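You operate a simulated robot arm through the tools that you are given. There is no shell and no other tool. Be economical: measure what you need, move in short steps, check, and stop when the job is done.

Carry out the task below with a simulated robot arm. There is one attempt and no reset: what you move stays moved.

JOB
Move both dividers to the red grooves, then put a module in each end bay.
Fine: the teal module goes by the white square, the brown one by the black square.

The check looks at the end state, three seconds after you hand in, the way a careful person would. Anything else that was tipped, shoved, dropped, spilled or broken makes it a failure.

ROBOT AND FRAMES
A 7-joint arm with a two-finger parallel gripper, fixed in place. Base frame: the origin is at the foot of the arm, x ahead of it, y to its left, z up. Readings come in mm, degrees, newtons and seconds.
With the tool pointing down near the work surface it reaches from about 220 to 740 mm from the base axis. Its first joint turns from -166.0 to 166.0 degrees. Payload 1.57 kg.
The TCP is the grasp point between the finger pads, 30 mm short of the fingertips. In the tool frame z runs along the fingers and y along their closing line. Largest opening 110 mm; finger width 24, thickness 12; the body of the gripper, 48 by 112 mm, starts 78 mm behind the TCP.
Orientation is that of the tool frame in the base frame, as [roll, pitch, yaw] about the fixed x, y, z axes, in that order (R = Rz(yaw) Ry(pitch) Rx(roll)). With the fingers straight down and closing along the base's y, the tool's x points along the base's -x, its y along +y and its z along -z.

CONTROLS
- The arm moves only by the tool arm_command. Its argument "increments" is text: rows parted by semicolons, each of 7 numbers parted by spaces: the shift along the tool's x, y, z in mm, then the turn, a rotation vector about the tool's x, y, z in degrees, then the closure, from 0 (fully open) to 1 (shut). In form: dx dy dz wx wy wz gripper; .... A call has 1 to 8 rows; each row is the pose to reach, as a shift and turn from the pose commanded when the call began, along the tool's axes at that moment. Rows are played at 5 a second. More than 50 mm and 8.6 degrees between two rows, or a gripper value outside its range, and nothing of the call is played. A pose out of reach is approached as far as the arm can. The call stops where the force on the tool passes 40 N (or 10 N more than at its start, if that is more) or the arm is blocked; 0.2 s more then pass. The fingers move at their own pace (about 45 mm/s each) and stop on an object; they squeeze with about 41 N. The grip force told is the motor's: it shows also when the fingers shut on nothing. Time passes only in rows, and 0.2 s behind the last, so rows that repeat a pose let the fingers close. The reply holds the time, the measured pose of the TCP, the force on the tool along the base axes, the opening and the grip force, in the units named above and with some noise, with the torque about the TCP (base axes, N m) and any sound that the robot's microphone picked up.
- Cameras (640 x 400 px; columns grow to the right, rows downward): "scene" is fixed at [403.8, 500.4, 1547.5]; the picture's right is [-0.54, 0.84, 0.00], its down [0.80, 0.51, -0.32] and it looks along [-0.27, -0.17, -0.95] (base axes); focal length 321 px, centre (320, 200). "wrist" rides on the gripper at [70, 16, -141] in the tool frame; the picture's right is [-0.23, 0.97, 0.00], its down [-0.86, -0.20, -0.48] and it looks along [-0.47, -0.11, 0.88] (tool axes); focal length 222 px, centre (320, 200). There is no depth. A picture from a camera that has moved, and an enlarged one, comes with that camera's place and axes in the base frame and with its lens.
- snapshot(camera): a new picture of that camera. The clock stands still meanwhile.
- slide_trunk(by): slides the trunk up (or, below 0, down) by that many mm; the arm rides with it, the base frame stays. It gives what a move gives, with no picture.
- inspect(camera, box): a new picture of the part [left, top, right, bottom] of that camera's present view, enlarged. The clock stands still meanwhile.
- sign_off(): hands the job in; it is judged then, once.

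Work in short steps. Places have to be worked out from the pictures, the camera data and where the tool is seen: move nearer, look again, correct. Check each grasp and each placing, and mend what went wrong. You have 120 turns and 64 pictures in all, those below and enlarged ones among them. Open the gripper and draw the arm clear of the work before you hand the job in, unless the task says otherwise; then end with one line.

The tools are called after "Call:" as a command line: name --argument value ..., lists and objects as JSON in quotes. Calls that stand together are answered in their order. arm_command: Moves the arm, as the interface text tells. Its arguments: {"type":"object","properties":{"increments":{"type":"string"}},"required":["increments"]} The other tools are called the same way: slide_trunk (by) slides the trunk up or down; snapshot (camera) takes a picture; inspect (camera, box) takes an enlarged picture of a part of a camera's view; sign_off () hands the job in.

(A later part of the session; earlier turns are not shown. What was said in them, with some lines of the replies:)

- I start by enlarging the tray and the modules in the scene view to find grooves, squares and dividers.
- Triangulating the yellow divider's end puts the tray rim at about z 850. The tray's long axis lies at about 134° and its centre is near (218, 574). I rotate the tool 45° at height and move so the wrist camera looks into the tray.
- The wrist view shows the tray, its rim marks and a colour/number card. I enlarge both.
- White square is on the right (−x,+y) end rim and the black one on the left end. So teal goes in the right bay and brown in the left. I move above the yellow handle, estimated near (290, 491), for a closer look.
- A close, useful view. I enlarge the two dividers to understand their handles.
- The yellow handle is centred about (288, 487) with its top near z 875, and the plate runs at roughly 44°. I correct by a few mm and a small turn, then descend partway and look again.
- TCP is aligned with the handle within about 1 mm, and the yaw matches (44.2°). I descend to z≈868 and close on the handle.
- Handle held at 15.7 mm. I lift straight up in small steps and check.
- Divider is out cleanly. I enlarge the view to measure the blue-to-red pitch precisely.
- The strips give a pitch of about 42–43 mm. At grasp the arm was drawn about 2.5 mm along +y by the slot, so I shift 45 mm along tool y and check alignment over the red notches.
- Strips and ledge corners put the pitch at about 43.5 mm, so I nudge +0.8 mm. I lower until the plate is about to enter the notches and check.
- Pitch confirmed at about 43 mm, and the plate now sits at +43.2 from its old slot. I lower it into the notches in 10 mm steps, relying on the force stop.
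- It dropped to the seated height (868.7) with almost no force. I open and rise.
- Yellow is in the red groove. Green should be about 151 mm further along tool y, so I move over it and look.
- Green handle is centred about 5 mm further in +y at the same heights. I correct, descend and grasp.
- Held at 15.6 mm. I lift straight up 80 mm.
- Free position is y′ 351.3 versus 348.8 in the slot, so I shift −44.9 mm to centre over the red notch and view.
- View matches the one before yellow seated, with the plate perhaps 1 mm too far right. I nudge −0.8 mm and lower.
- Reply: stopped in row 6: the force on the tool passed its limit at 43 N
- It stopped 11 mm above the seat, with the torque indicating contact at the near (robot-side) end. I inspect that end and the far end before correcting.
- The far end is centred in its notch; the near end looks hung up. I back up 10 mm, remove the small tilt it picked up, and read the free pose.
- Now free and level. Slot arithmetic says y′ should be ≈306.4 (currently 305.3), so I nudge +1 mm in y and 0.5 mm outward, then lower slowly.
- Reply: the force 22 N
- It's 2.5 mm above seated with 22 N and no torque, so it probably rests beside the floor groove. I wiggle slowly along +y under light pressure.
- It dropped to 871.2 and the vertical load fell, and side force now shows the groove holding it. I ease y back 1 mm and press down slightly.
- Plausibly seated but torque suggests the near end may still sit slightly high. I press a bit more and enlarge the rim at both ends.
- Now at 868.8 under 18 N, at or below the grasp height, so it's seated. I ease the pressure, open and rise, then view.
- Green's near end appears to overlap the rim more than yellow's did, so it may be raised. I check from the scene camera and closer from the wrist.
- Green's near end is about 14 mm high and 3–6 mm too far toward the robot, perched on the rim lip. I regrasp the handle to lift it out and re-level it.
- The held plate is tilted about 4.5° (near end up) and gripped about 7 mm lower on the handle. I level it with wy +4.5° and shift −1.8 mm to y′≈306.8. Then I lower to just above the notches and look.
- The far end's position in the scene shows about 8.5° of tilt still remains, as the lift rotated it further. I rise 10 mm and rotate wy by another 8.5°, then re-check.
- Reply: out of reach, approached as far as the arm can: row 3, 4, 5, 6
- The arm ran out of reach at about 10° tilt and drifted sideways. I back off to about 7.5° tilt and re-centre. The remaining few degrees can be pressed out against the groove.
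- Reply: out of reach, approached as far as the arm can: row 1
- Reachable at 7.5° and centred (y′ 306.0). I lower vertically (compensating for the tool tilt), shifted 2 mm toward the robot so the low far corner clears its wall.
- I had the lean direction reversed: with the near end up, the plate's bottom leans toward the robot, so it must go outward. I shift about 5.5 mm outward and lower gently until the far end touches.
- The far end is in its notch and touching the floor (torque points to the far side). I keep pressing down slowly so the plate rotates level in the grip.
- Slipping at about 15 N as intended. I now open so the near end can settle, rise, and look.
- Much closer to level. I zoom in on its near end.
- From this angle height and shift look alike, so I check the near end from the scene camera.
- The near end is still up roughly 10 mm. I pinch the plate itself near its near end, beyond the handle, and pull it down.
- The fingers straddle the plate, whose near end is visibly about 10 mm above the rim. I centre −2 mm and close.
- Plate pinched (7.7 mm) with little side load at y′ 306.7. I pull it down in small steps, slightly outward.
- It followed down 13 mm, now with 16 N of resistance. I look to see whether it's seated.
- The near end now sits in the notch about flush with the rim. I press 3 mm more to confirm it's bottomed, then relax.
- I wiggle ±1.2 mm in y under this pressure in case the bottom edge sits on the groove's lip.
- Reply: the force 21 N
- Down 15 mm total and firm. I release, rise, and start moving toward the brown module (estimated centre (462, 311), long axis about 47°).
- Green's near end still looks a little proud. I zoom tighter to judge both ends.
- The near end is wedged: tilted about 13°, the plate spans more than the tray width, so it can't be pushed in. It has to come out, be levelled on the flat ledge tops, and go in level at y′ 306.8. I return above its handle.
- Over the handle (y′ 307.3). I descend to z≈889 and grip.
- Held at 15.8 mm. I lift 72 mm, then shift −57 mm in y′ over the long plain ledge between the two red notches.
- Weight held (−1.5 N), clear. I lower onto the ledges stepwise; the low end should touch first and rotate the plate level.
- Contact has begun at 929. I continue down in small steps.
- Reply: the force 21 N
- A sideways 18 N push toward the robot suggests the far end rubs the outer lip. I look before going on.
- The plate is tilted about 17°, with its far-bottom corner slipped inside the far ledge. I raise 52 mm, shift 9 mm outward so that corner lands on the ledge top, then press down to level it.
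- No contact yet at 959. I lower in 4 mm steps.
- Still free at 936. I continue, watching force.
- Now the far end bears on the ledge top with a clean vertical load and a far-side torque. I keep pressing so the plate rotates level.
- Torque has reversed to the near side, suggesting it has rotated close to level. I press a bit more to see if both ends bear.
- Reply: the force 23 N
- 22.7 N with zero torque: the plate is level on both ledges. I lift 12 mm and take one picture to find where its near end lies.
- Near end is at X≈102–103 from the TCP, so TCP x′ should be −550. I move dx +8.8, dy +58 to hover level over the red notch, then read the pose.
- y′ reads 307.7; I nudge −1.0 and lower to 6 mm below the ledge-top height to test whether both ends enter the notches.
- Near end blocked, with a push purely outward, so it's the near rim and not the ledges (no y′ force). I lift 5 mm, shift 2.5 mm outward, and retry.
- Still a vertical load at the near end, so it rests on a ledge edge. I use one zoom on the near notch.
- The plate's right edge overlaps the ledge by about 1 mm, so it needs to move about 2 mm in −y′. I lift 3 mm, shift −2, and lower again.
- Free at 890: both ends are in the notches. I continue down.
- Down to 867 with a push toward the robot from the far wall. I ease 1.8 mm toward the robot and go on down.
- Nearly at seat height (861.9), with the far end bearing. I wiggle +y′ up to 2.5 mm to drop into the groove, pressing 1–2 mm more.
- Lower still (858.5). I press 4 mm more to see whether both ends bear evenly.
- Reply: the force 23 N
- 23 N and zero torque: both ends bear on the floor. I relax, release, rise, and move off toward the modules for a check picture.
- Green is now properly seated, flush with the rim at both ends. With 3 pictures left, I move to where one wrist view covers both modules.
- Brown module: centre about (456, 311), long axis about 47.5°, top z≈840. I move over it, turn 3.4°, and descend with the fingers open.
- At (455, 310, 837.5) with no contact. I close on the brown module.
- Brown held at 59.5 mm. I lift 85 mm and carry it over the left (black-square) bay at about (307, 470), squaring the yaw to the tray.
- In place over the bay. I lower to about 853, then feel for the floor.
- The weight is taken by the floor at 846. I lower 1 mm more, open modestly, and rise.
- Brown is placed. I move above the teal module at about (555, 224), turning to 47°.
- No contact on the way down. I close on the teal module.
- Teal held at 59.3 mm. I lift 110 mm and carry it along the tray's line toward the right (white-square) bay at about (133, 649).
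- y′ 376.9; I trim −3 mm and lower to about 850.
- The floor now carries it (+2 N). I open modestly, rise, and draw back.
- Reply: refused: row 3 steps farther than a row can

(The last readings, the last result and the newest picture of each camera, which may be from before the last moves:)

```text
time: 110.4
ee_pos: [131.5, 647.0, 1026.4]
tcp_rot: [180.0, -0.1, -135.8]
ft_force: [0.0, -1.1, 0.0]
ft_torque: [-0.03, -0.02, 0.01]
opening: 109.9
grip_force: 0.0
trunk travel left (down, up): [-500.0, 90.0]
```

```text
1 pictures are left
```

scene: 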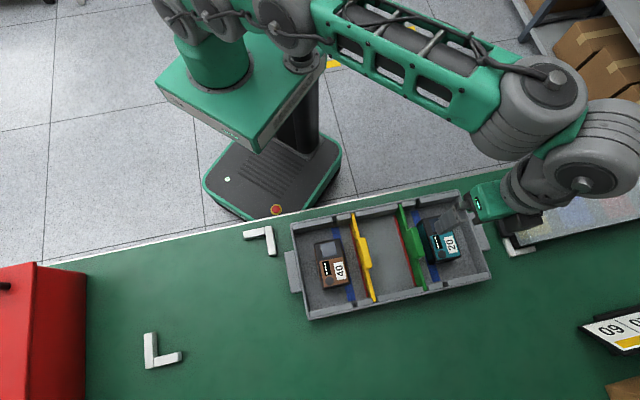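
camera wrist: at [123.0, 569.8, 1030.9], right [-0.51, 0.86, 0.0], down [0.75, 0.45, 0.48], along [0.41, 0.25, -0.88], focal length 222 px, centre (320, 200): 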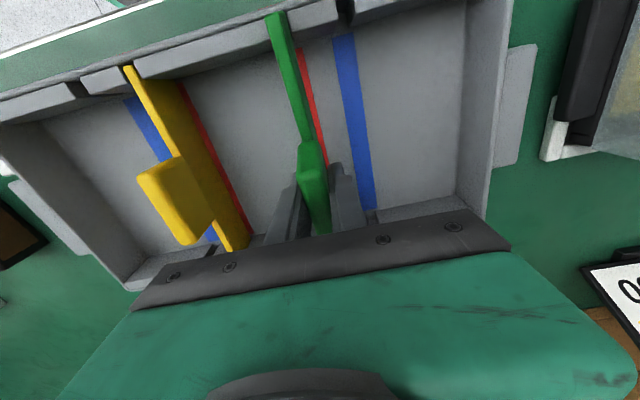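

Both modules lie in their bays and nothing else has moved. The retreat was refused for step length, so I redo it with shorter steps.

Call:
arm_command --increments "40 0 0 0 0 0 0; 80 -10 0 0 0 0 0; 120 -20 0 0 0 0 0; 160 -30 0 0 0 0 0; 195 -50 0 0 0 0 0; 200 -90 0 0 0 0 0; 200 -130 0 0 0 0 0; 200 -130 0 0 0 0 0"

Call:
inspect --camera "scene" --box '[280, 180, 500, 325]'

```text
time: 112.2
ee_pos: [80.3, 413.4, 1022.1]
tcp_rot: [179.9, 0.0, -135.7]
ft_force: [-0.6, 0.4, -0.4]
ft_torque: [-0.03, -0.01, 0.0]
opening: 110.0
grip_force: 0.0
trunk travel left (down, up): [-500.0, 90.0]
```

```text
2.76 times, centred on (390, 252) of scene
camera zoom: at [403.8, 500.4, 1547.5], right [-0.54, 0.84, 0.0], down [0.8, 0.51, -0.32], along [-0.27, -0.17, -0.95], focal length 885 px, centre (127, 55)
```

zoom: 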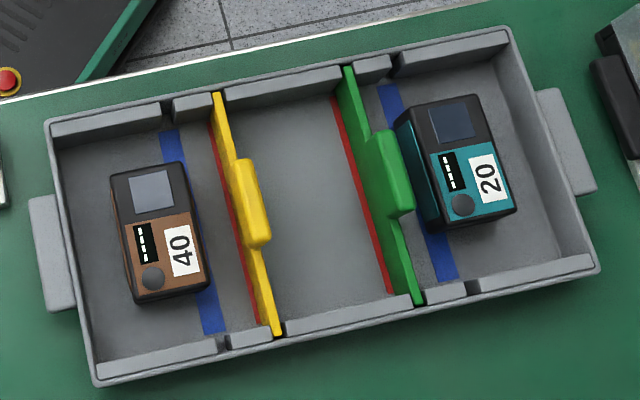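

Both dividers are seated in the red grooves, brown is in the black-square bay and teal in the white-square bay. The gripper is open and the arm is clear, so I hand in.

Call:
sign_off

```text
The job is handed in.
```

The job is handed in: both dividers are in the red grooves, with the teal module in the bay by the white square and the brown one in the bay by the black square. The green divider jammed at first and had to be pulled and re-seated; the final picture shows it in its red groove with both ends in their notches.
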